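You operate a simulated robot arm through the tools that you are given. There is no shell and no other tool.

You are at the controls of a simulated robot arm. One attempt, no reset.

Task
Pump the sauce jar dry into the tub, then strip it for washing.
Fine: the sauce tub stands under the spout; the black pump head ends upright about half-way from the tub to the worktop's edge, the empty jar about half-way from the relish jar to the yellow lid. Set down upright: clear sauce jar.
Where things are to end (x, y in the base frame): black pump head within 0.08 m of [0.49, -0.37]; clear sauce jar within 0.08 m of [0.41, -0.54].

Only the result counts: the job must be done as asked and must still hold three seconds after the hand-in. Knocking over, shifting, dropping, spilling or breaking anything else fails it. A push-on lid holds only when it is set on centred and level and pressed home; a screw cap is set on level and turned clockwise until tight.

Robot
A 6-joint arm with a two-finger gripper, fixed in place. Base frame: the origin is on the floor under the middle of its stand, x ahead of it, y to its left, z up; the work surface is at about z = 0.74. Units: m, degrees, N and s.
It reaches about 1.417 m from its shoulder. Its first joint turns from -166.0 to 166.0 degrees. Payload 3.43 kg.
The TCP is the grasp point between the finger pads, 0.02 m short of the fingertips. In the tool frame z runs along the fingers and y along their closing line. The gripper opens to 0.19 m; its body begins 0.248 m behind the TCP.
Orientation is told as [roll, pitch, yaw] about the base's x, y, z axes, in that order, counted from this pose: with the fingers straight down and closing along the base's y, the tool's x points along the base's -x, its y along +y and its z along -z.

Tools
- The arm moves only by the tool nudge_tool. Its argument "commands" is a list that holds one entry, the list of rows, each a list of 7 numbers: the gripper command, from -1 (fully open) to 1 (shut), values between in proportion, then the shift along the tool's x, y, z in m, then the turn, a rotation vector about the tool's x, y, z in degrees. In form: [[[jaw, dx, dy, dz, wx, wy, wz], ...]]. A call has 1 to 20 rows; each row shifts and turns the commanded pose from where the row before left it, along the tool's axes as they then stand. Rows are played at 5 a second. More than 0.05 m and 8.6 degrees between two rows, or a gripper value outside its range, and nothing of the call is played. A pose out of reach is approached as far as the arm can. The call stops where the force on the tool passes 60 N (or 10 N more than at its start, if that is more) or the arm is blocked; 0.2 s more then pass. The fingers move at their own pace (about 0.153 m/s each) and stop on an object; they squeeze with about 31 N. The grip force told is the motor's: it shows also when the fingers shut on nothing. Time passes only in rows, and 0.2 s behind the last, so rows that do not move let the fingers close. It gives the time, the measured TCP pose, the force on the tool (base axes), the opening and the grip force at its end, in the units of the frame above (readings bear some noise), with the torque about the TCP (base axes, N m) and any sound that the robot's microphone picked up, and new pictures: "pictures" is both (left out), scene, wrist or none.
- Cameras (640 x 400 px; columns grow to the right, rows downward): "scene" is fixed at [0.3996, -0.4993, 1.3295]; the picture's right is [0.02, -1.00, 0.00], its down [-0.91, -0.02, -0.41] and it looks along [0.41, 0.01, -0.91] (base axes); focal length 214 px, centre (320, 200). "wrist" rides on the gripper at [0.07, -0.008, -0.288] in the tool frame; the picture's right is [0.12, 0.99, 0.00], its down [-0.96, 0.12, -0.25] and it looks along [-0.24, 0.03, 0.97] (tool axes); focal length 261 px, centre (320, 200). There is no depth. A picture from a camera that has moved, and an enlarged one, comes with that camera's place and axes in the base frame and with its lens.
- lift_body(by): moves the trunk up (or, below 0, down) by that many m; the arm rides with it, the base frame stays. It gives what a move gives, with no picture.
- enlarge(camera, box): a new picture of the part [left, top, right, bottom] of that camera's present view, enlarged. It takes no simulated time.
- finish_job(): hands the job in; it is judged then, once.

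Places have to be worked out from the pictures, the camera data and where the tool is seen. Open the gripper and draw the arm clear of the work before you hand the job in, unless the task says otherwise.

The tools are called by a JSON object that holds its "method" and its "body". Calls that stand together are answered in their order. nudge_tool: Moves the arm, as the interface text tells. Its arguments: {"type":"object","properties":{"commands":{"type":"array","items":{"type":"array","items":{"type":"array","items":{"type":"number"}}}},"pictures":{"type":"string","enum":["both","scene","wrist","none"]}},"required":["commands"]} The other tools are called the same way: lift_body (by) moves the trunk up or down; enlarge (camera, box) takes an enlarged picture of a part of a camera's view; finish_job () hands the job in.

At the start:

```text
time: 0.0
tcp_pos: [0.5888, -0.4445, 1.114]
orientation: [0.1, 0.0, 0.0]
force: [1.1, 0.0, 0.3]
torque: [0.0, 0.0, -0.03]
opening: 0.1902
grasp_force: 0.2
trunk travel left (down, up): [-0.275, 0.165]
```

scene: 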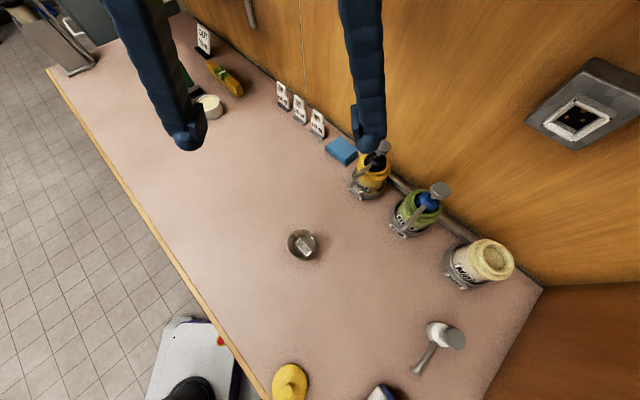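
wrist: 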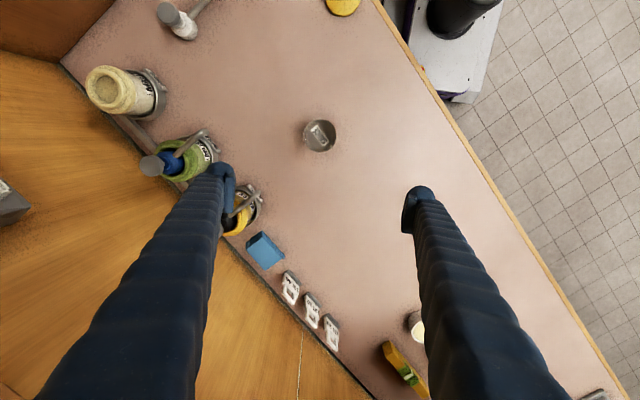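

I start by looking closely at the jars and the area around them before moving.

{"method": "enlarge", "body": {"camera": "scene", "box": [320, 120, 560, 300]}}

{"method": "enlarge", "body": {"camera": "scene", "box": [240, 210, 480, 400]}}

{"method": "enlarge", "body": {"camera": "wrist", "box": [60, 0, 380, 260]}}

```text
2.22 times, centred on (440, 210) of scene
camera zoom: at [0.3996, -0.4993, 1.3295], right [0.02, -1.0, 0.0], down [-0.91, -0.02, -0.41], along [0.41, 0.01, -0.91], focal length 477 px, centre (53, 178)
```

zoom: 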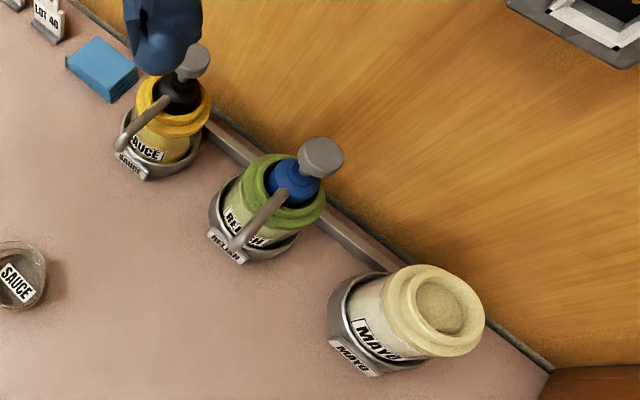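

```text
2.11 times, centred on (360, 305) of scene
camera zoom: at [0.3996, -0.4993, 1.3295], right [0.02, -1.0, 0.0], down [-0.91, -0.02, -0.41], along [0.41, 0.01, -0.91], focal length 452 px, centre (236, -21)
```

zoom: 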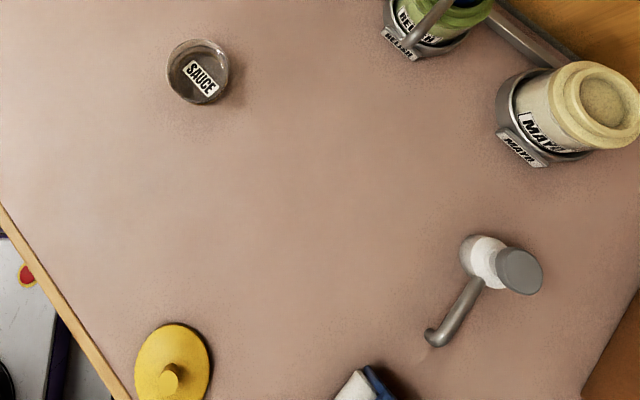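

```text
1.54 times, centred on (220, 130) of wrist
camera zoom: at [0.5171, -0.4527, 1.4021], right [-0.12, 0.99, 0.0], down [0.96, 0.12, 0.25], along [0.24, 0.03, -0.97], focal length 401 px, centre (474, 308)
```

zoom: 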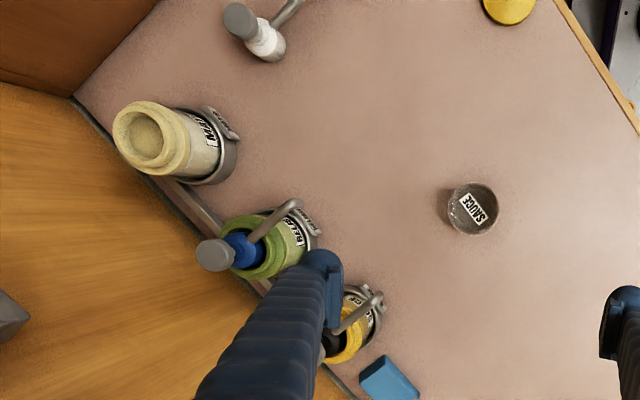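

The sauce jar stands in a rack against a wall that runs at about 45°, and its spout points away from the wall. I put the spout tip at roughly (0.65, -0.57, 0.87) and the tub near (0.526, -0.447). I'll turn the gripper so the fingers close parallel to the wall, then look again.

{"method": "nudge_tool", "body": {"commands": [[[-1, 0, 0, 0, 0, 0, 7.5], [-1, 0, 0, 0, 0, 0, 7.5], [-1, 0, 0, 0, 0, 0, 7.5], [-1, 0, 0, 0, 0, 0, 7.5], [-1, 0, 0, 0, 0, 0, 7.5], [-1, 0, 0, 0, 0, 0, 7.5], [-1, 0, 0, 0, 0, 0, 0]]]}}

```text
time: 1.6
tcp_pos: [0.5884, -0.4454, 1.1135]
orientation: [0.0, 0.0, -45.1]
force: [0.1, 0.7, -0.2]
torque: [-0.03, -0.01, -0.01]
opening: 0.1901
grasp_force: 0.0
trunk travel left (down, up): [-0.275, 0.165]
camera wrist: at [0.5314, -0.4001, 1.4028], right [0.62, 0.79, 0.0], down [0.76, -0.6, 0.25], along [0.19, -0.15, -0.97], focal length 261 px, centre (320, 200)
```

scene: 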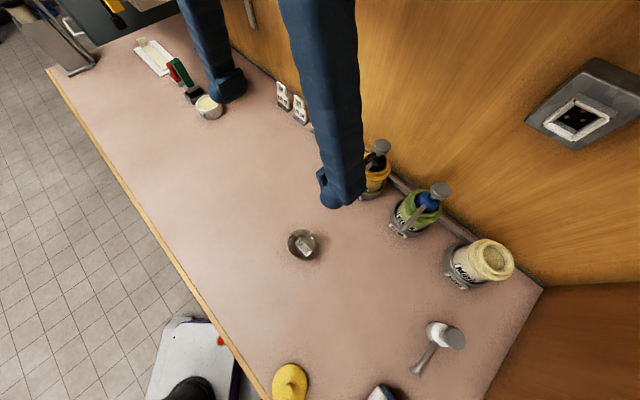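
wrist: 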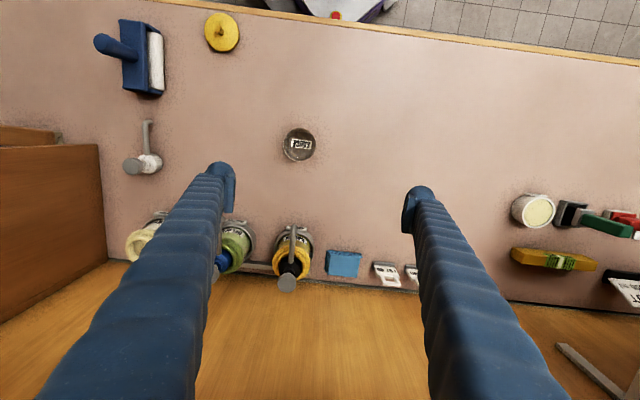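

The wrist view is now square to the wall, and both the sauce jar and the tub show clearly. I'll zoom in to measure them.

{"method": "enlarge", "body": {"camera": "wrist", "box": [230, 110, 380, 300]}}

{"method": "enlarge", "body": {"camera": "wrist", "box": [80, 0, 260, 190]}}

```text
2.11 times, centred on (305, 205) of wrist
camera zoom: at [0.5314, -0.4001, 1.4028], right [0.62, 0.79, 0.0], down [0.76, -0.6, 0.25], along [0.19, -0.15, -0.97], focal length 549 px, centre (352, 190)
```

zoom: 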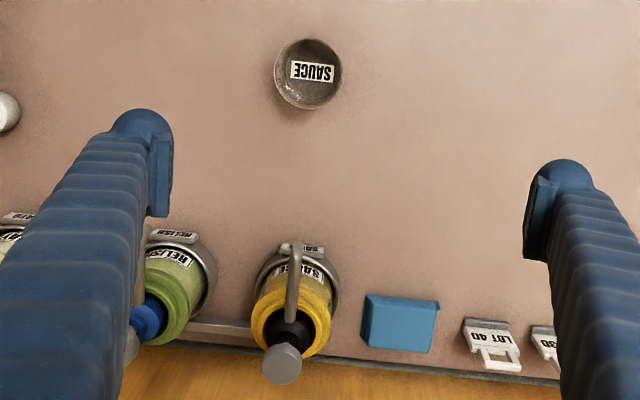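

```text
2.11 times, centred on (170, 95) of wrist
camera zoom: at [0.5314, -0.4001, 1.4028], right [0.62, 0.79, 0.0], down [0.76, -0.6, 0.25], along [0.19, -0.15, -0.97], focal length 549 px, centre (636, 421)
```

zoom: 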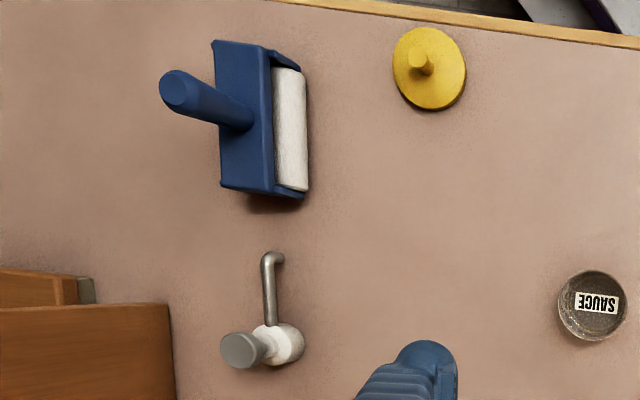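

The tub sits near (0.52, -0.45) and is about 7.5 cm across. I'll move over it, stop above it, and check the alignment.

{"method": "nudge_tool", "body": {"commands": [[[-1, 0.0088, -0.0102, 0.036, 0, 0, 0], [-1, 0.0088, -0.0102, 0.036, 0, 0, 0], [-1, 0.0088, -0.0102, 0.036, 0, 0, 0], [-1, 0.0088, -0.0102, 0.036, 0, 0, 0], [-1, 0.0088, -0.0102, 0.036, 0, 0, 0], [-1, 0, 0, 0, 0, 0, 0]]]}}

```text
time: 3.0
tcp_pos: [0.519, -0.4487, 0.932]
orientation: [0.0, 0.0, -45.0]
force: [-0.2, 0.1, -1.1]
torque: [0.01, -0.02, -0.01]
opening: 0.1905
grasp_force: 0.1
trunk travel left (down, up): [-0.275, 0.165]
camera wrist: at [0.4622, -0.405, 1.2216], right [0.62, 0.79, 0.0], down [0.76, -0.6, 0.25], along [0.19, -0.15, -0.97], focal length 261 px, centre (320, 200)
```

scene: 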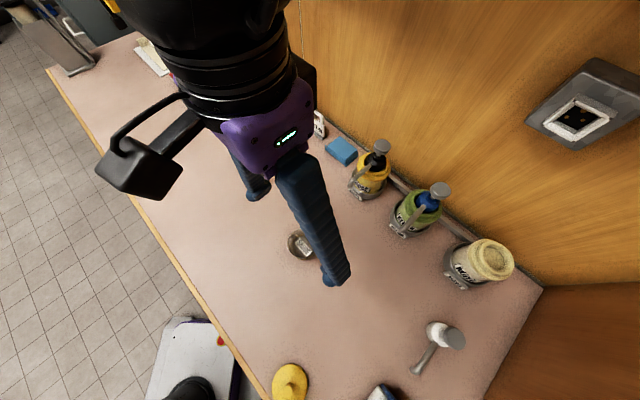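
wrist: 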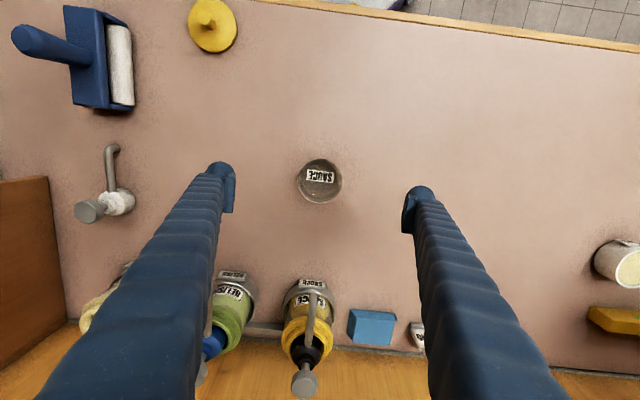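

The tub is close to centred under the gripper. I'll zoom in to work out its height, and the spout and knob geometry from this second viewpoint.

{"method": "enlarge", "body": {"camera": "wrist", "box": [270, 140, 370, 220]}}

{"method": "enlarge", "body": {"camera": "wrist", "box": [240, 260, 380, 400]}}

{"method": "enlarge", "body": {"camera": "scene", "box": [330, 120, 450, 220]}}

```text
5.00 times, centred on (320, 180) of wrist
camera zoom: at [0.4622, -0.405, 1.2216], right [0.62, 0.79, 0.0], down [0.76, -0.6, 0.25], along [0.19, -0.15, -0.97], focal length 1303 px, centre (320, 300)
```

zoom: 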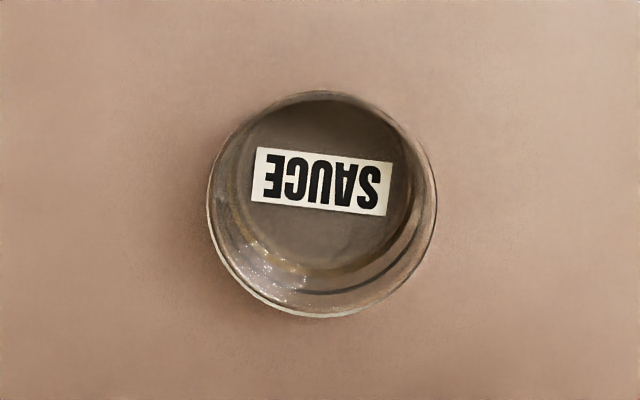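

```text
2.86 times, centred on (310, 330) of wrist
camera zoom: at [0.4622, -0.405, 1.2216], right [0.62, 0.79, 0.0], down [0.76, -0.6, 0.25], along [0.19, -0.15, -0.97], focal length 745 px, centre (349, -171)
```

zoom: 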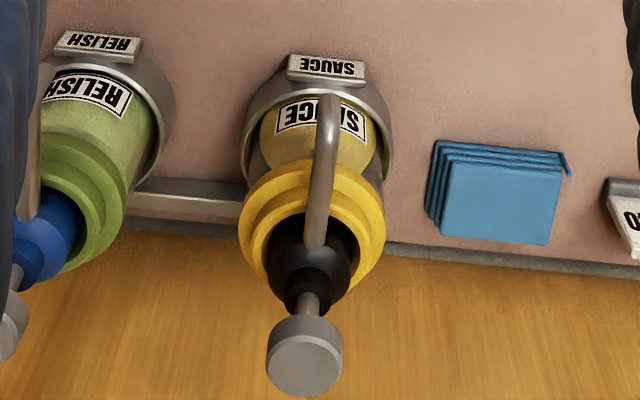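

```text
4.00 times, centred on (390, 170) of scene
camera zoom: at [0.3996, -0.4993, 1.3295], right [0.02, -1.0, 0.0], down [-0.91, -0.02, -0.41], along [0.41, 0.01, -0.91], focal length 858 px, centre (40, 320)
```

zoom: 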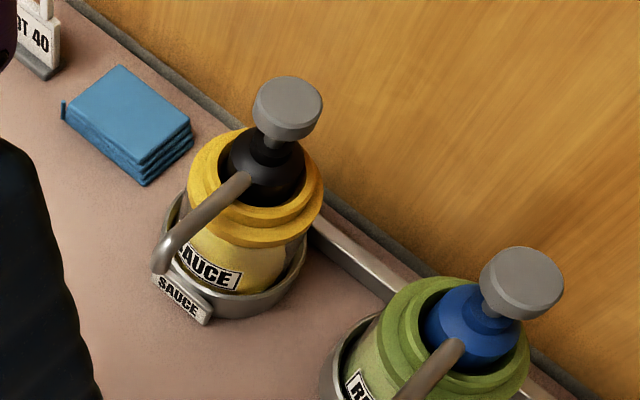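

The tub rim is at about (0.522, -0.451), height about 4.5 cm. The knob top is at about (0.722, -0.636, 0.928) and the spout outlet at about (0.655, -0.570, 0.845). I'll centre on the tub, lower the open fingers around it and grip.

{"method": "nudge_tool", "body": {"commands": [[[-1, -0.0035, 0.0007, 0.04, 0, 0, 0], [-1, 0, 0, 0.04, 0, 0, 0], [-1, 0, 0, 0.04, 0, 0, 0], [-1, 0, 0, 0.03, 0, 0, 0], [-1, 0, 0, 0.011, 0, 0, 0], [-1, 0, 0, 0, 0, 0, 0]]]}}

```text
time: 4.4
tcp_pos: [0.5223, -0.452, 0.7712]
orientation: [-0.1, -0.1, -45.0]
force: [0.8, -0.7, -0.7]
torque: [-0.01, -0.01, -0.01]
opening: 0.1899
grasp_force: 0.0
trunk travel left (down, up): [-0.275, 0.165]
camera wrist: at [0.4657, -0.4073, 1.0612], right [0.62, 0.79, 0.0], down [0.76, -0.6, 0.25], along [0.19, -0.15, -0.97], focal length 261 px, centre (320, 200)
```

scene: 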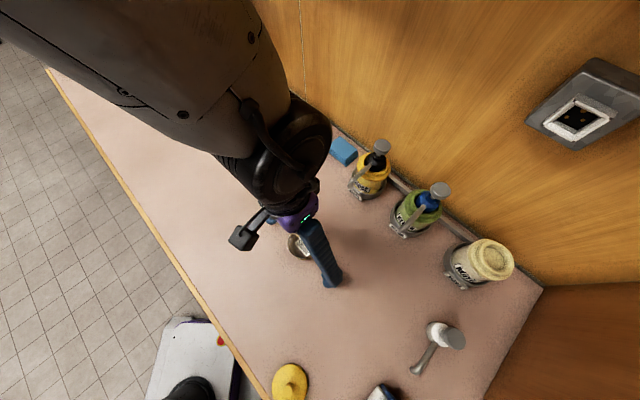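
wrist: 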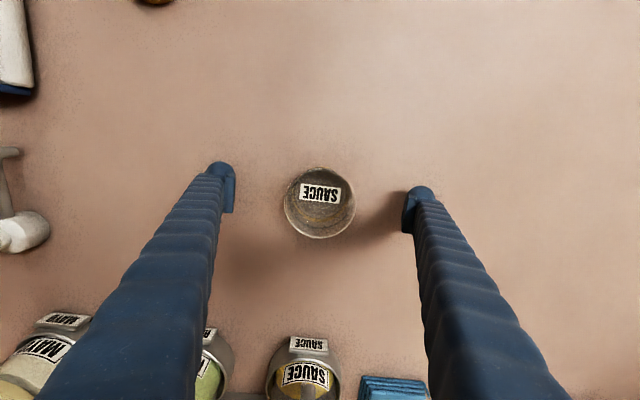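

The tub is centred between the fingers, so I'll close on it.

{"method": "nudge_tool", "body": {"commands": [[[0, 0, 0, 0, 0, 0, 0], [0.4, 0, 0, 0, 0, 0, 0], [0.5, 0, 0, 0, 0, 0, 0], [0.5, 0, 0, 0, 0, 0, 0]]], "pictures": "wrist"}}

```text
time: 5.4
tcp_pos: [0.5222, -0.4525, 0.7718]
orientation: [0.0, -0.1, -45.0]
force: [-0.4, -0.3, 0.4]
torque: [0.0, 0.02, -0.03]
opening: 0.0738
grasp_force: 31.4
trunk travel left (down, up): [-0.275, 0.165]
camera wrist: at [0.4657, -0.4073, 1.0613], right [0.62, 0.79, 0.0], down [0.76, -0.6, 0.25], along [0.19, -0.15, -0.97], focal length 261 px, centre (320, 200)
```

wrist: 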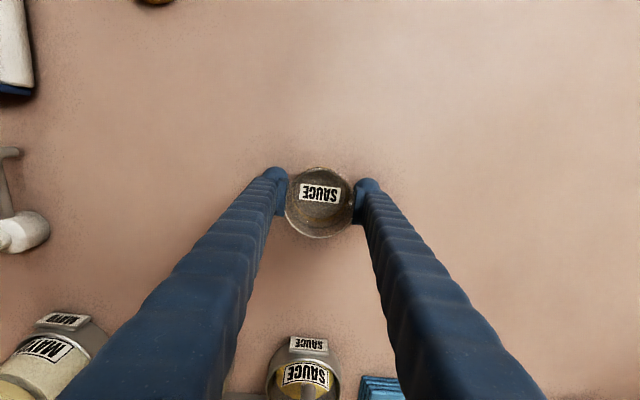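

The tub is gripped (7.4 cm, 31 N). I'll lift it slightly and move part of the way towards the spout, stopping to check.

{"method": "nudge_tool", "body": {"commands": [[[0.5, 0, 0, -0.01, 0, 0, 0], [0.5, 0, 0, -0.008, 0, 0, 0], [0.5, -0.025, 0.0036, 0, 0, 0, 0], [0.5, -0.03, 0.0036, 0, 0, 0, 0], [0.5, -0.03, 0.0036, 0, 0, 0, 0], [0.5, -0.02, 0, 0, 0, 0, 0], [0.5, 0, 0, 0, 0, 0, 0]]]}}

```text
time: 7.0
tcp_pos: [0.6077, -0.5194, 0.7895]
orientation: [0.0, 0.1, -45.0]
force: [0.7, -0.9, 0.7]
torque: [0.05, -0.02, -0.01]
opening: 0.0736
grasp_force: 31.0
trunk travel left (down, up): [-0.275, 0.165]
camera wrist: at [0.5508, -0.4752, 1.0798], right [0.62, 0.79, 0.0], down [0.76, -0.6, 0.25], along [0.19, -0.15, -0.97], focal length 261 px, centre (320, 200)
```

scene: 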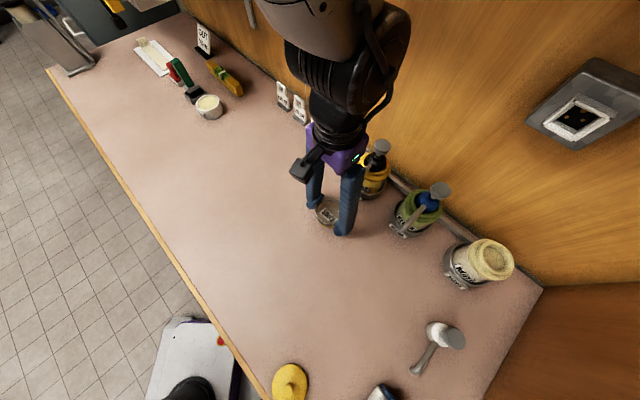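
wrist: 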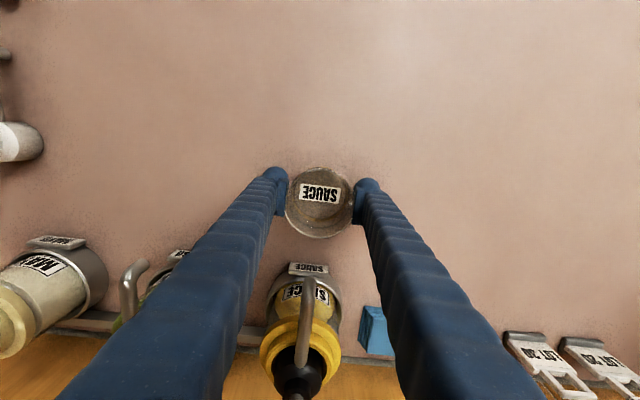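

{"method": "enlarge", "body": {"camera": "wrist", "box": [240, 150, 400, 400]}}

{"method": "enlarge", "body": {"camera": "scene", "box": [290, 120, 450, 250]}}

```text
1.60 times, centred on (320, 275) of wrist
camera zoom: at [0.5508, -0.4752, 1.0798], right [0.62, 0.79, 0.0], down [0.76, -0.6, 0.25], along [0.19, -0.15, -0.97], focal length 417 px, centre (320, 80)
```

zoom: 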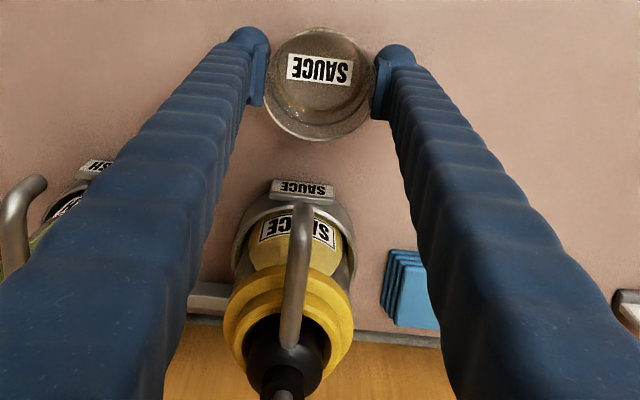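

```text
3.08 times, centred on (370, 185) of scene
camera zoom: at [0.3996, -0.4993, 1.3295], right [0.02, -1.0, 0.0], down [-0.91, -0.02, -0.41], along [0.41, 0.01, -0.91], focal length 660 px, centre (166, 246)
```

zoom: 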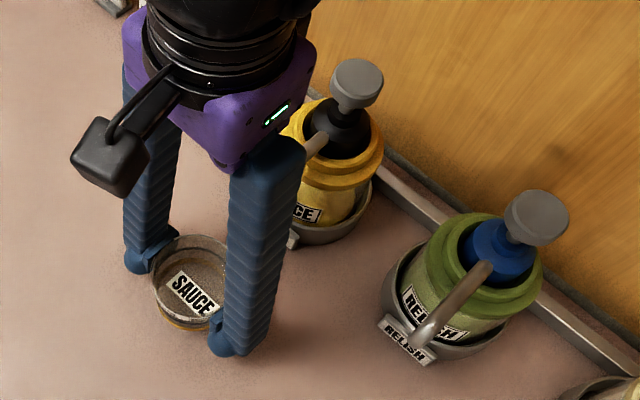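

The label's front edge is at about w = 0.90 along the wall normal and the outlet is at about (0.657, -0.571). I'll set the tub with its centre about 1 cm outward of the outlet, which clears the label while the spout still drips into it.

{"method": "nudge_tool", "body": {"commands": [[[0.5, -0.02, -0.001, 0, 0, 0, 0], [0.5, -0.02, -0.001, 0, 0, 0, 0], [0.5, -0.017, 0, 0, 0, 0, 0], [0.5, 0, 0, 0, 0, 0, 0], [0.5, 0, 0, 0.008, 0, 0, 0], [0.5, 0, 0, 0.006, 0, 0, 0], [0.5, 0, 0, 0.003, 0, 0, 0], [0.5, 0, 0, 0, 0, 0, 0]]]}}

```text
time: 8.8
tcp_pos: [0.6453, -0.5601, 0.7715]
orientation: [0.0, 0.0, -45.0]
force: [0.1, -0.2, 0.4]
torque: [0.01, 0.0, 0.03]
opening: 0.0736
grasp_force: 31.2
trunk travel left (down, up): [-0.275, 0.165]
camera wrist: at [0.5885, -0.5158, 1.0619], right [0.62, 0.79, 0.0], down [0.76, -0.6, 0.25], along [0.19, -0.15, -0.97], focal length 261 px, centre (320, 200)
```

scene: 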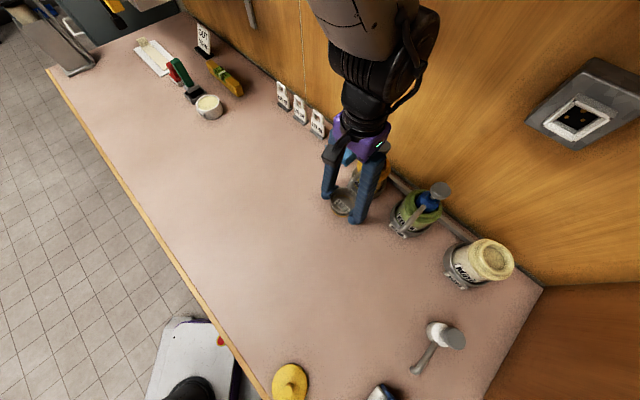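
wrist: 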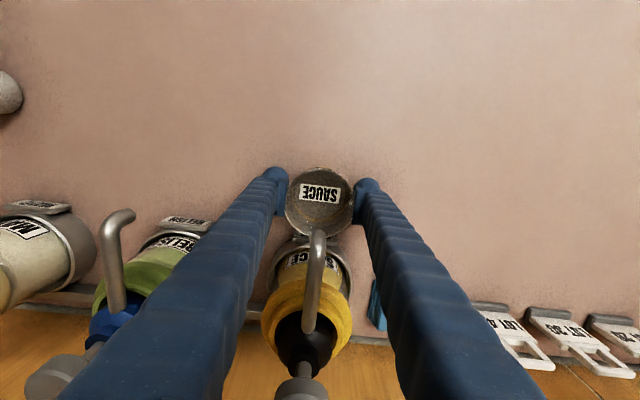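

The tub is down at the original grip height, with the spout over its wall-side half. I'll zoom in to confirm before releasing.

{"method": "enlarge", "body": {"camera": "wrist", "box": [250, 150, 390, 290]}}

{"method": "enlarge", "body": {"camera": "scene", "box": [300, 130, 440, 250]}}

```text
2.86 times, centred on (320, 220) of wrist
camera zoom: at [0.5885, -0.5158, 1.0619], right [0.62, 0.79, 0.0], down [0.76, -0.6, 0.25], along [0.19, -0.15, -0.97], focal length 745 px, centre (320, 143)
```

zoom: 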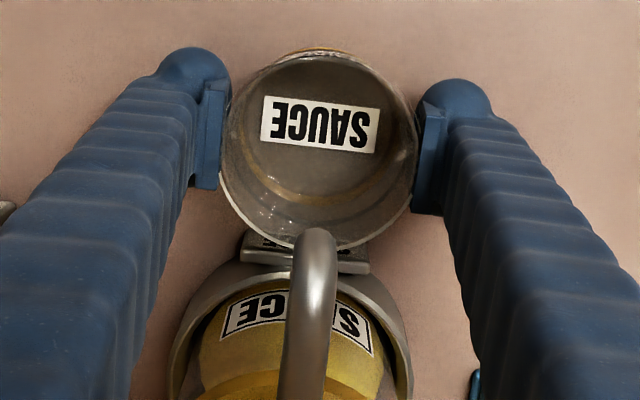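

```text
3.33 times, centred on (370, 190) of scene
camera zoom: at [0.3996, -0.4993, 1.3295], right [0.02, -1.0, 0.0], down [-0.91, -0.02, -0.41], along [0.41, 0.01, -0.91], focal length 715 px, centre (153, 233)
```

zoom: 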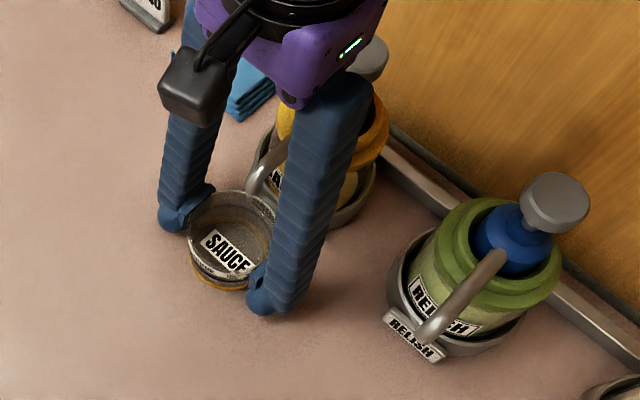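

By my estimate the outlet is about 1.5 cm from the tub's centre. I'll shift the tub about 6 mm closer, set it down, open the fingers partway and rise.

{"method": "nudge_tool", "body": {"commands": [[[0.5, 0, 0, -0.004, 0, 0, 0], [0.5, -0.006, 0, 0, 0, 0, 0], [0.5, 0, 0, 0.004, 0, 0, 0], [0.5, 0, 0, 0, 0, 0, 0], [0.1, 0, 0, 0, 0, 0, 0], [-0.1, 0, 0, 0, 0, 0, 0], [-0.1, 0, 0, 0, 0, 0, 0]]]}}

```text
time: 10.4
tcp_pos: [0.6493, -0.5639, 0.773]
orientation: [0.0, 0.1, -45.0]
force: [-0.3, 0.6, 0.2]
torque: [-0.03, 0.0, 0.04]
opening: 0.1043
grasp_force: 0.0
trunk travel left (down, up): [-0.275, 0.165]
camera wrist: at [0.5925, -0.5199, 1.0619], right [0.62, 0.79, 0.0], down [0.76, -0.6, 0.25], along [0.19, -0.15, -0.97], focal length 261 px, centre (320, 200)
```

scene: 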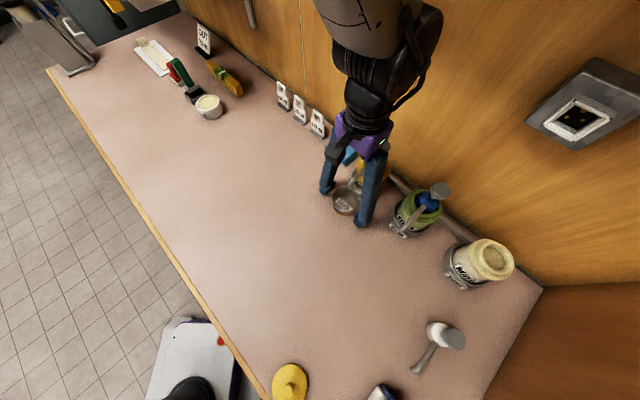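
wrist: 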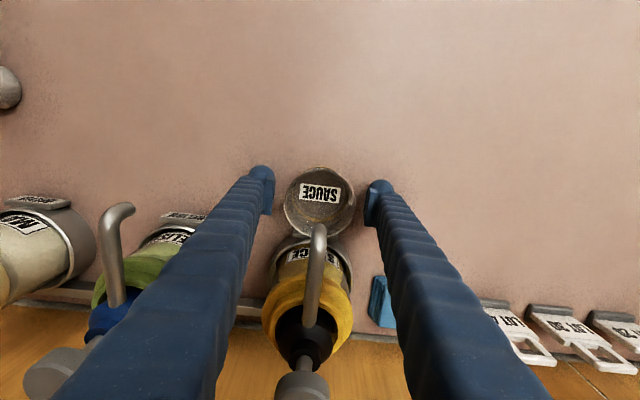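

The tub is released and standing. I'll rise straight up, with the fingers clear on both sides of the spout, and look at the result.

{"method": "nudge_tool", "body": {"commands": [[[-0.1, 0, 0, -0.03, 0, 0, 0], [-0.1, 0, 0, -0.045, 0, 0, 0], [-0.1, 0, 0, -0.045, 0, 0, 0], [-0.1, 0, 0, -0.045, 0, 0, 0], [-0.1, 0, 0, -0.045, 0, 0, 0], [-0.1, 0, 0, 0, 0, 0, 0]]]}}

```text
time: 11.8
tcp_pos: [0.6494, -0.5652, 0.9818]
orientation: [-0.2, 0.1, -45.0]
force: [-0.5, 0.7, 0.8]
torque: [-0.05, 0.05, 0.03]
opening: 0.1042
grasp_force: 0.0
trunk travel left (down, up): [-0.275, 0.165]
camera wrist: at [0.5932, -0.5189, 1.2715], right [0.62, 0.79, 0.0], down [0.76, -0.6, 0.25], along [0.19, -0.15, -0.97], focal length 261 px, centre (320, 200)
```

scene: 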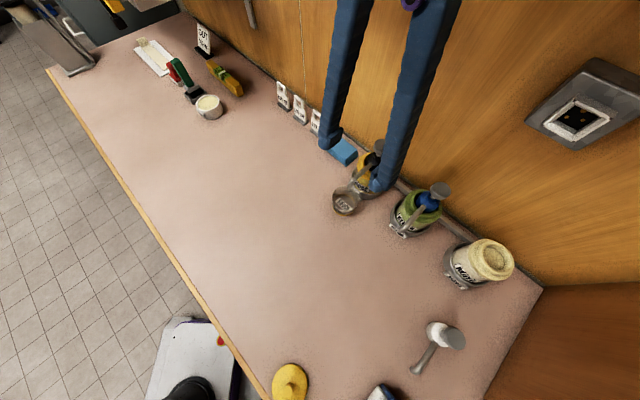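
wrist: 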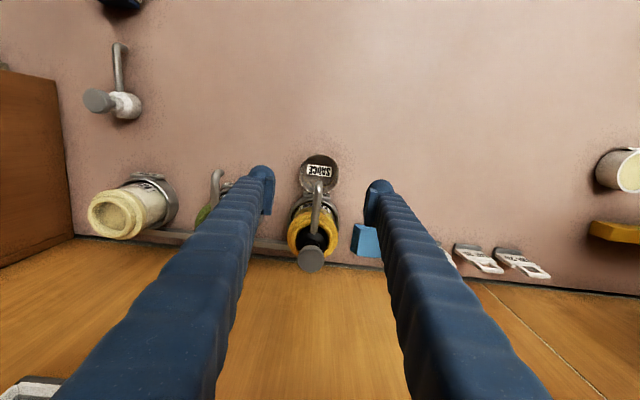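

The knob measures about (0.722, -0.634), z about 0.93. Before working near the wall I'll raise the hand, close the fingers and lean the gripper body about 20° away from the wall. That gains clearance and shows me what is above the rack.

{"method": "nudge_tool", "body": {"commands": [[[-0.1, 0, 0, -0.04, 0, 0, 0], [-0.1, 0, 0, -0.04, 0, 0, 0], [0.5, 0, 0, 0, 0, -7, 0], [1, 0, 0, 0, 0, -7, 0], [1, 0, 0, 0, 0, -6, 0], [1, 0, 0, 0, 0, 0, 0]]]}}

```text
time: 13.2
tcp_pos: [0.6493, -0.565, 1.0621]
orientation: [-0.1, -20.0, -44.9]
force: [0.5, -0.6, -0.3]
torque: [-0.04, 0.0, 0.0]
opening: 0.0
grasp_force: 30.9
trunk travel left (down, up): [-0.275, 0.165]
camera wrist: at [0.5263, -0.4533, 1.31], right [0.62, 0.78, -0.04], down [0.66, -0.5, 0.56], along [0.42, -0.38, -0.83], focal length 261 px, centre (320, 200)
```

scene: 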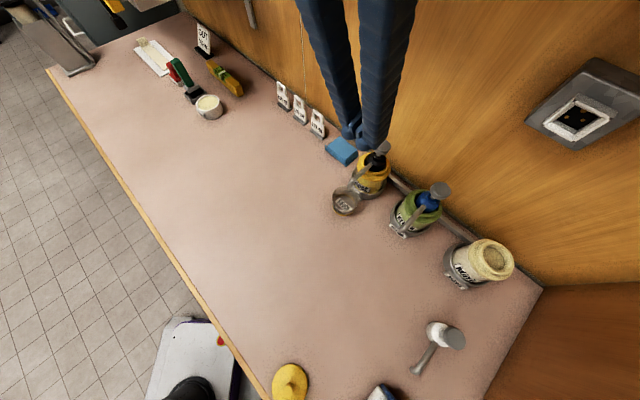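
wrist: 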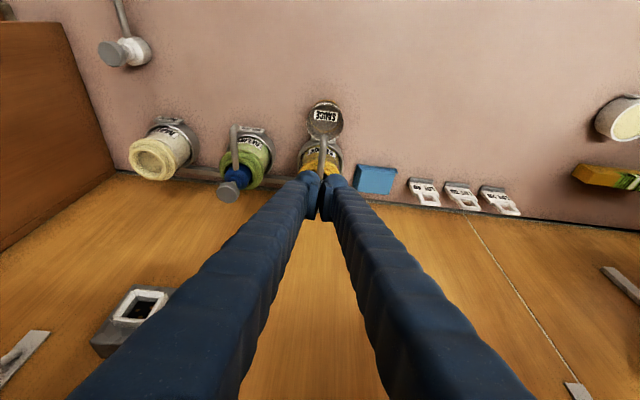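

The wall above the rack is clear. I'll bring the closed fingertips over the knob and stop a few centimetres above it to check the alignment.

{"method": "nudge_tool", "body": {"commands": [[[1, -0.0307, 0.001, 0.0112, 0, 0, 0], [1, -0.0307, 0.0009, 0.0112, 0, 0, 0], [1, -0.0307, 0, 0.0112, 0, 0, 0], [1, 0.0103, 0, 0.0282, 0, 0, 0], [1, 0.0103, 0, 0.0282, 0, 0, 0], [1, 0, 0, 0, 0, 0, 0]]]}}

```text
time: 14.6
tcp_pos: [0.7181, -0.6339, 1.0037]
orientation: [0.1, -20.0, -45.0]
force: [-0.6, 0.1, 0.0]
torque: [0.03, -0.03, 0.04]
opening: 0.0
grasp_force: 31.0
trunk travel left (down, up): [-0.275, 0.165]
camera wrist: at [0.5955, -0.5222, 1.2502], right [0.62, 0.78, -0.04], down [0.66, -0.5, 0.56], along [0.42, -0.38, -0.83], focal length 261 px, centre (320, 200)
```

scene: 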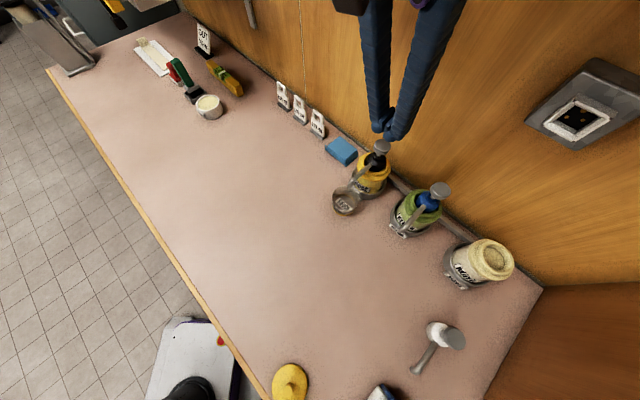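
wrist: 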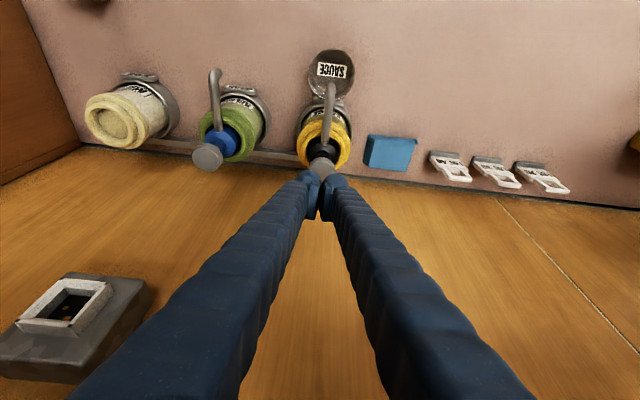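

{"method": "enlarge", "body": {"camera": "wrist", "box": [260, 40, 390, 230]}}

{"method": "enlarge", "body": {"camera": "scene", "box": [320, 90, 450, 220]}}

```text
2.11 times, centred on (325, 135) of wrist
camera zoom: at [0.5955, -0.5222, 1.2502], right [0.62, 0.78, -0.04], down [0.66, -0.5, 0.56], along [0.42, -0.38, -0.83], focal length 549 px, centre (310, 337)
```

zoom: 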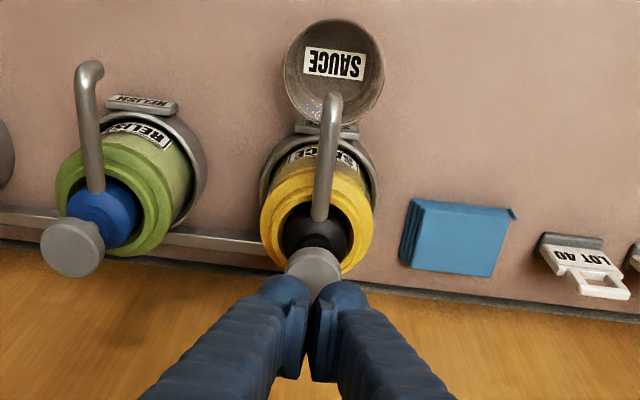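

```text
3.08 times, centred on (385, 155) of scene
camera zoom: at [0.3996, -0.4993, 1.3295], right [0.02, -1.0, 0.0], down [-0.91, -0.02, -0.41], along [0.41, 0.01, -0.91], focal length 660 px, centre (120, 338)
```

zoom: 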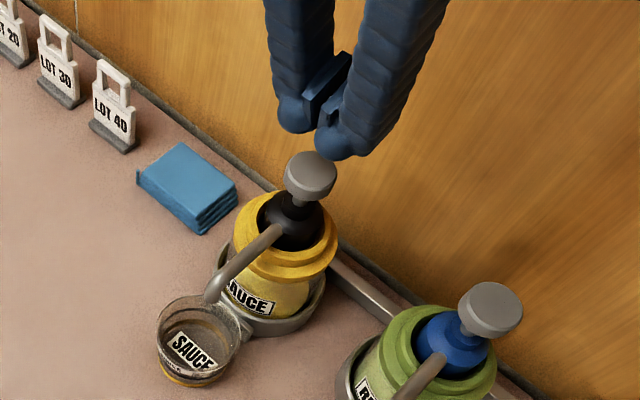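

The fingertips line up with the knob to within a few millimetres. I'll come straight down to just above it, then on in small steps to find contact.

{"method": "nudge_tool", "body": {"commands": [[[1, 0.0068, 0, 0.0188, 0, 0, 0], [1, 0.0068, 0, 0.0188, 0, 0, 0], [1, 0.0017, 0, 0.0047, 0, 0, 0], [1, 0.0017, 0, 0.0047, 0, 0, 0], [1, 0, 0, 0, 0, 0, 0]]]}}

```text
time: 15.8
tcp_pos: [0.7203, -0.6315, 0.9528]
orientation: [0.0, -20.0, -45.0]
force: [-1.0, 0.4, 0.5]
torque: [0.01, 0.02, 0.0]
opening: 0.0
grasp_force: 31.0
trunk travel left (down, up): [-0.275, 0.165]
camera wrist: at [0.5963, -0.5206, 1.2003], right [0.62, 0.78, -0.04], down [0.66, -0.5, 0.56], along [0.42, -0.38, -0.83], focal length 261 px, centre (320, 200)
```

scene: 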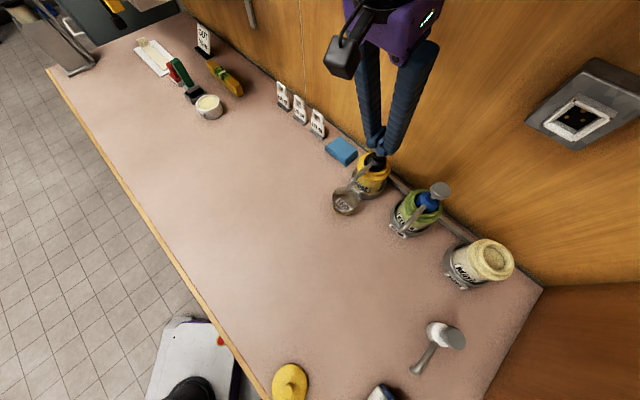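
wrist: 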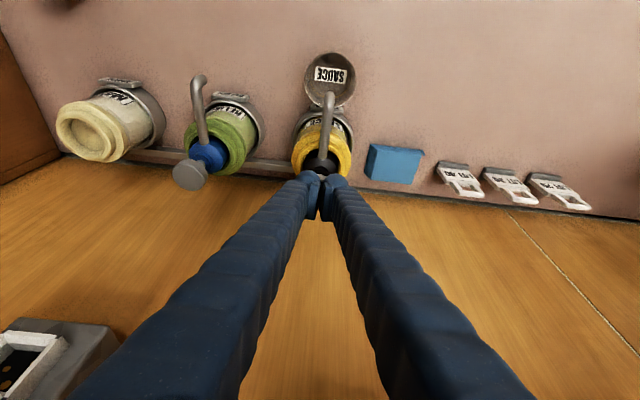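

No contact force yet, so I'll keep going down in small steps.

{"method": "nudge_tool", "body": {"commands": [[[1, 0.0017, 0, 0.0047, 0, 0, 0], [1, 0.0017, 0, 0.0047, 0, 0, 0], [1, 0, 0, 0, 0, 0, 0]]]}}

{"method": "enlarge", "body": {"camera": "scene", "box": [320, 90, 450, 220]}}

```text
time: 16.6
tcp_pos: [0.7196, -0.632, 0.943]
orientation: [0.0, -20.0, -45.0]
force: [-1.0, 1.1, 0.9]
torque: [0.0, 0.03, -0.02]
opening: 0.006
grasp_force: 31.5
trunk travel left (down, up): [-0.275, 0.165]
camera wrist: at [0.5964, -0.521, 1.1906], right [0.62, 0.78, -0.04], down [0.66, -0.5, 0.56], along [0.42, -0.38, -0.83], focal length 261 px, centre (320, 200)
```

scene: 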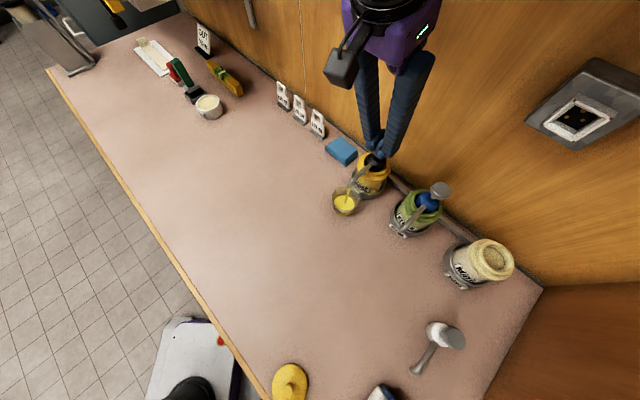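
wrist: 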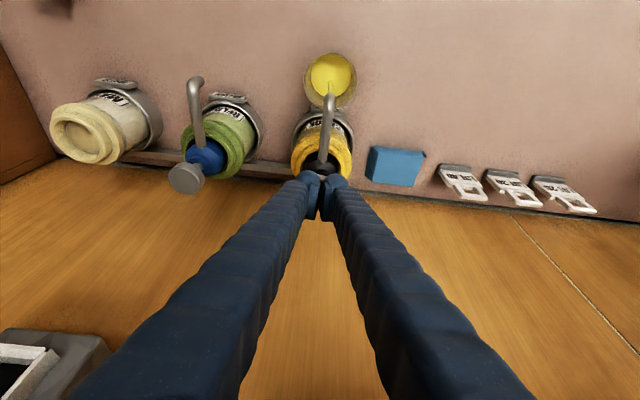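

```text
3.08 times, centred on (385, 155) of scene
camera zoom: at [0.3996, -0.4993, 1.3295], right [0.02, -1.0, 0.0], down [-0.91, -0.02, -0.41], along [0.41, 0.01, -0.91], focal length 660 px, centre (120, 338)
```

zoom: 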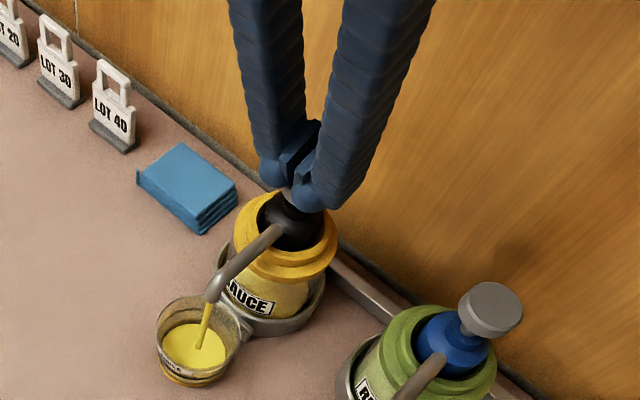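

The pump is already dispensing and the stream lands in the tub. I'll press on down gently to find the end of the stroke.

{"method": "nudge_tool", "body": {"commands": [[[1, 0.0017, 0, 0.0047, 0, 0, 0], [1, 0.0017, 0, 0.0047, 0, 0, 0], [1, 0, 0, 0, 0, 0, 0]]]}}

{"method": "enlarge", "body": {"camera": "scene", "box": [320, 90, 450, 220]}}

{"method": "enlarge", "body": {"camera": "wrist", "box": [260, 40, 390, 230]}}

```text
time: 17.4
tcp_pos: [0.7197, -0.6324, 0.9328]
orientation: [0.0, -20.0, -45.0]
force: [-0.4, 0.6, 2.3]
torque: [0.04, 0.05, -0.02]
opening: 0.0058
grasp_force: 31.3
trunk travel left (down, up): [-0.275, 0.165]
heard: click
camera wrist: at [0.5966, -0.5214, 1.1807], right [0.62, 0.78, -0.04], down [0.66, -0.5, 0.56], along [0.42, -0.38, -0.83], focal length 261 px, centre (320, 200)
```

scene: 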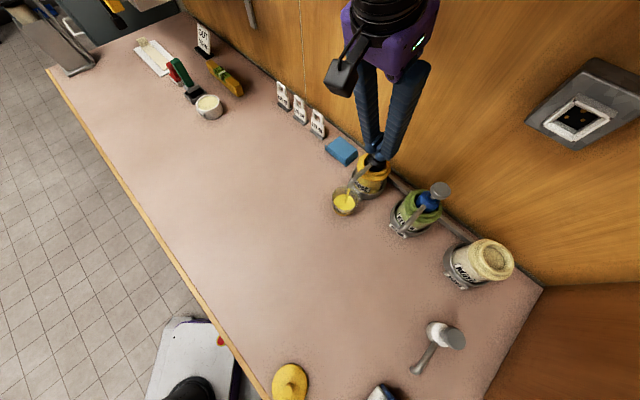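
wrist: 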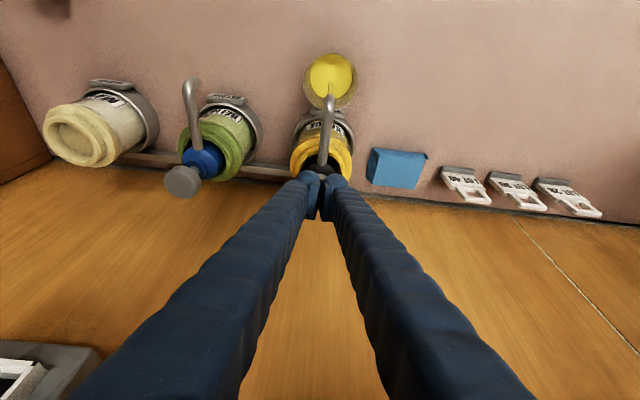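

```text
3.08 times, centred on (385, 155) of scene
camera zoom: at [0.3996, -0.4993, 1.3295], right [0.02, -1.0, 0.0], down [-0.91, -0.02, -0.41], along [0.41, 0.01, -0.91], focal length 660 px, centre (120, 338)
```

zoom: 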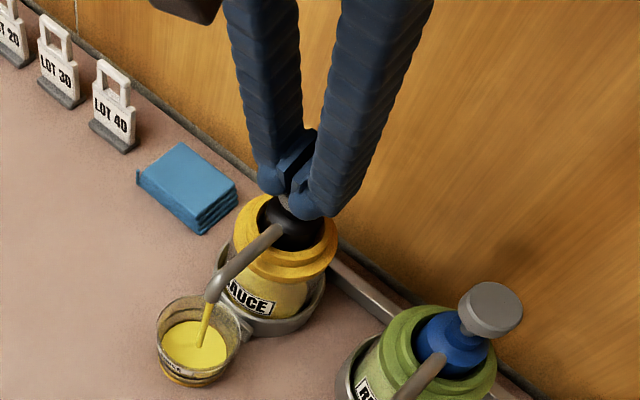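

```text
2.11 times, centred on (325, 135) of wrist
camera zoom: at [0.5966, -0.5214, 1.1807], right [0.62, 0.78, -0.04], down [0.66, -0.5, 0.56], along [0.42, -0.38, -0.83], focal length 549 px, centre (310, 337)
```

zoom: 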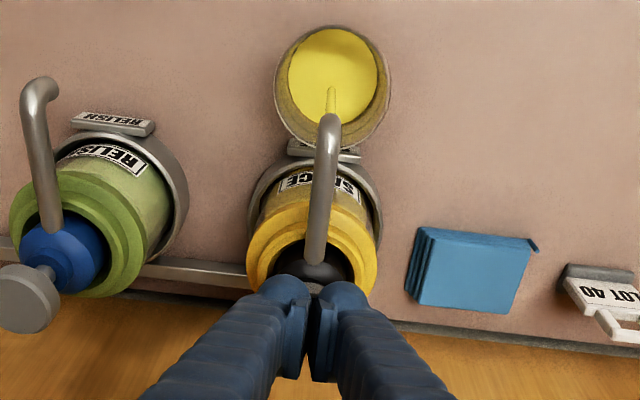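

A click came at the end of the stroke. The opening shows 6 mm, so I'll lift only a little at first to make sure the knob isn't pinched and pulled up.

{"method": "nudge_tool", "body": {"commands": [[[1, -0.0034, 0, -0.0094, 0, 0, 0], [1, -0.0034, 0, -0.0094, 0, 0, 0], [1, 0, 0, 0, 0, 0, 0]]]}}

{"method": "enlarge", "body": {"camera": "scene", "box": [340, 110, 420, 220]}}

{"method": "enlarge", "body": {"camera": "wrist", "box": [280, 90, 360, 230]}}

```text
time: 18.2
tcp_pos: [0.7203, -0.6319, 0.954]
orientation: [0.1, -20.0, -44.9]
force: [0.0, 0.2, 0.2]
torque: [-0.02, 0.01, -0.01]
opening: 0.0
grasp_force: 31.0
trunk travel left (down, up): [-0.275, 0.165]
camera wrist: at [0.5975, -0.5212, 1.2011], right [0.62, 0.78, -0.04], down [0.66, -0.5, 0.56], along [0.42, -0.38, -0.83], focal length 261 px, centre (320, 200)
```

scene: 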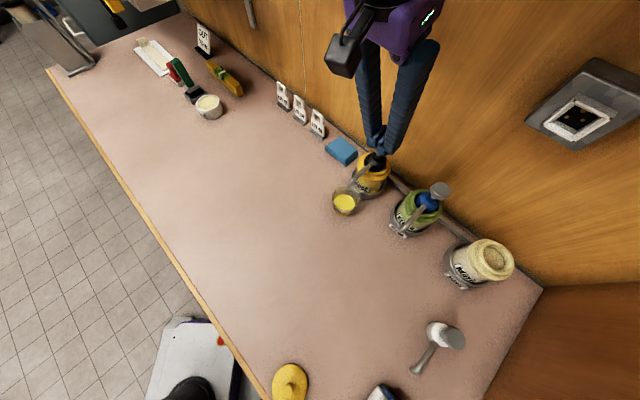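
wrist: 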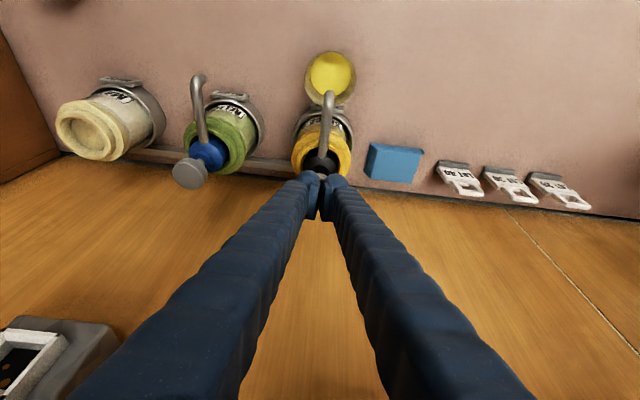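

```text
3.64 times, centred on (380, 165) of scene
camera zoom: at [0.3996, -0.4993, 1.3295], right [0.02, -1.0, 0.0], down [-0.91, -0.02, -0.41], along [0.41, 0.01, -0.91], focal length 780 px, centre (102, 327)
```

zoom: 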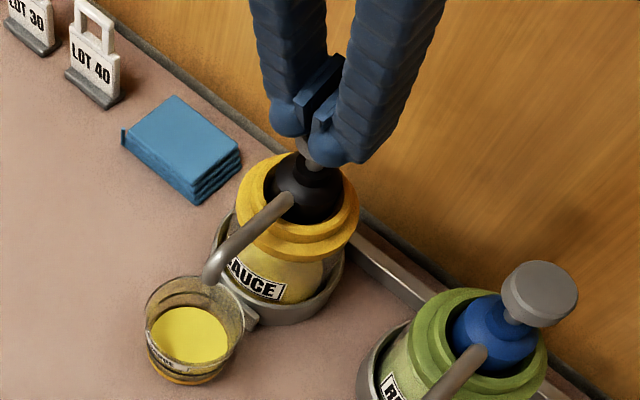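

```text
2.86 times, centred on (320, 160) of wrist
camera zoom: at [0.5975, -0.5212, 1.2011], right [0.62, 0.78, -0.04], down [0.66, -0.5, 0.56], along [0.42, -0.38, -0.83], focal length 745 px, centre (320, 314)
```

zoom: 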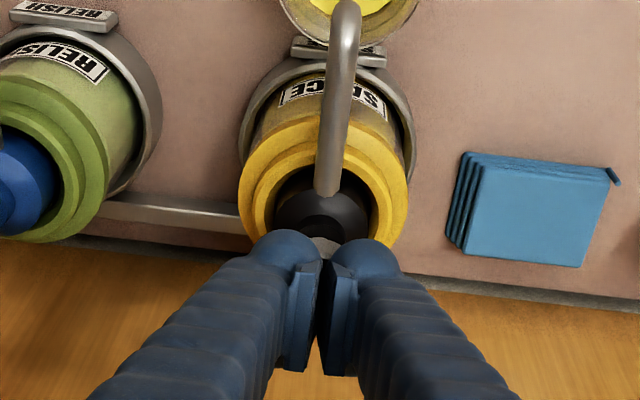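

The knob sprang back and the stream stopped cleanly. That was one full stroke, ended by a click. I'll do a second stroke the same way and watch the levels.

{"method": "nudge_tool", "body": {"commands": [[[1, 0.0027, 0, 0.0075, 0, 0, 0], [1, 0.0027, 0, 0.0075, 0, 0, 0], [1, 0.0027, 0, 0.0075, 0, 0, 0], [1, 0, 0, 0, 0, 0, 0], [1, -0.0027, 0, -0.0075, 0, 0, 0], [1, -0.0027, 0, -0.0075, 0, 0, 0], [1, -0.0027, 0, -0.0075, 0, 0, 0], [1, 0, 0, 0, 0, 0, 0]]]}}

{"method": "enlarge", "body": {"camera": "scene", "box": [340, 110, 420, 220]}}

{"method": "enlarge", "body": {"camera": "wrist", "box": [280, 30, 380, 170]}}

```text
time: 20.0
tcp_pos: [0.719, -0.6322, 0.9526]
orientation: [0.0, -20.0, -45.0]
force: [-0.6, 0.4, -0.3]
torque: [-0.01, 0.01, 0.01]
opening: 0.0
grasp_force: 31.1
trunk travel left (down, up): [-0.275, 0.165]
heard: click
camera wrist: at [0.5965, -0.521, 1.2004], right [0.62, 0.78, -0.04], down [0.66, -0.5, 0.56], along [0.42, -0.38, -0.83], focal length 261 px, centre (320, 200)
```

scene: 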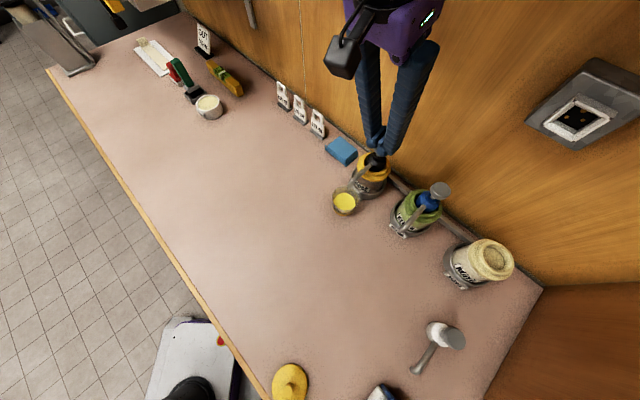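
wrist: 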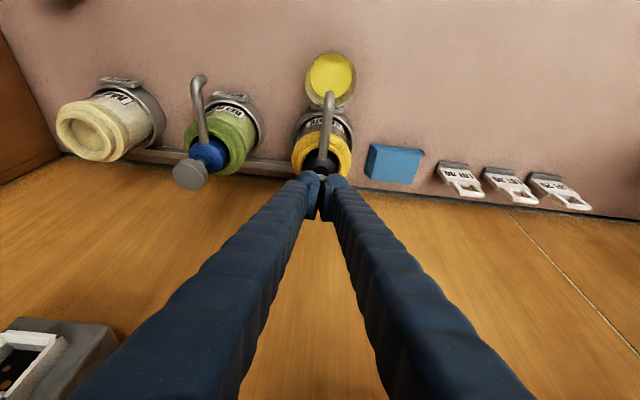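

```text
3.64 times, centred on (380, 165) of scene
camera zoom: at [0.3996, -0.4993, 1.3295], right [0.02, -1.0, 0.0], down [-0.91, -0.02, -0.41], along [0.41, 0.01, -0.91], focal length 780 px, centre (102, 327)
```

zoom: 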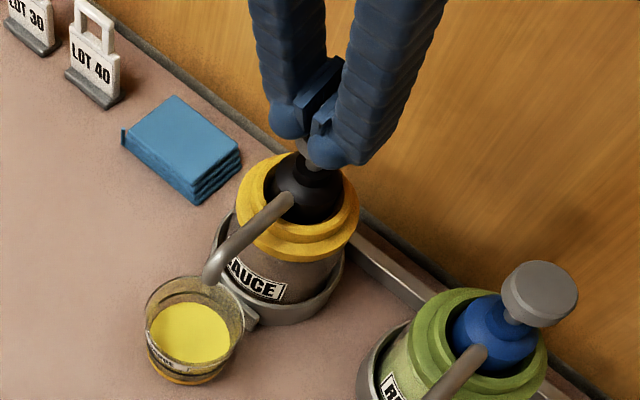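

```text
2.86 times, centred on (330, 100) of wrist
camera zoom: at [0.5965, -0.521, 1.2004], right [0.62, 0.78, -0.04], down [0.66, -0.5, 0.56], along [0.42, -0.38, -0.83], focal length 745 px, centre (291, 486)
```

zoom: 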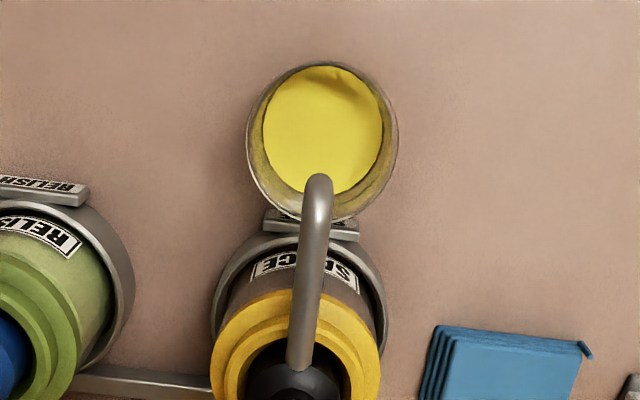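

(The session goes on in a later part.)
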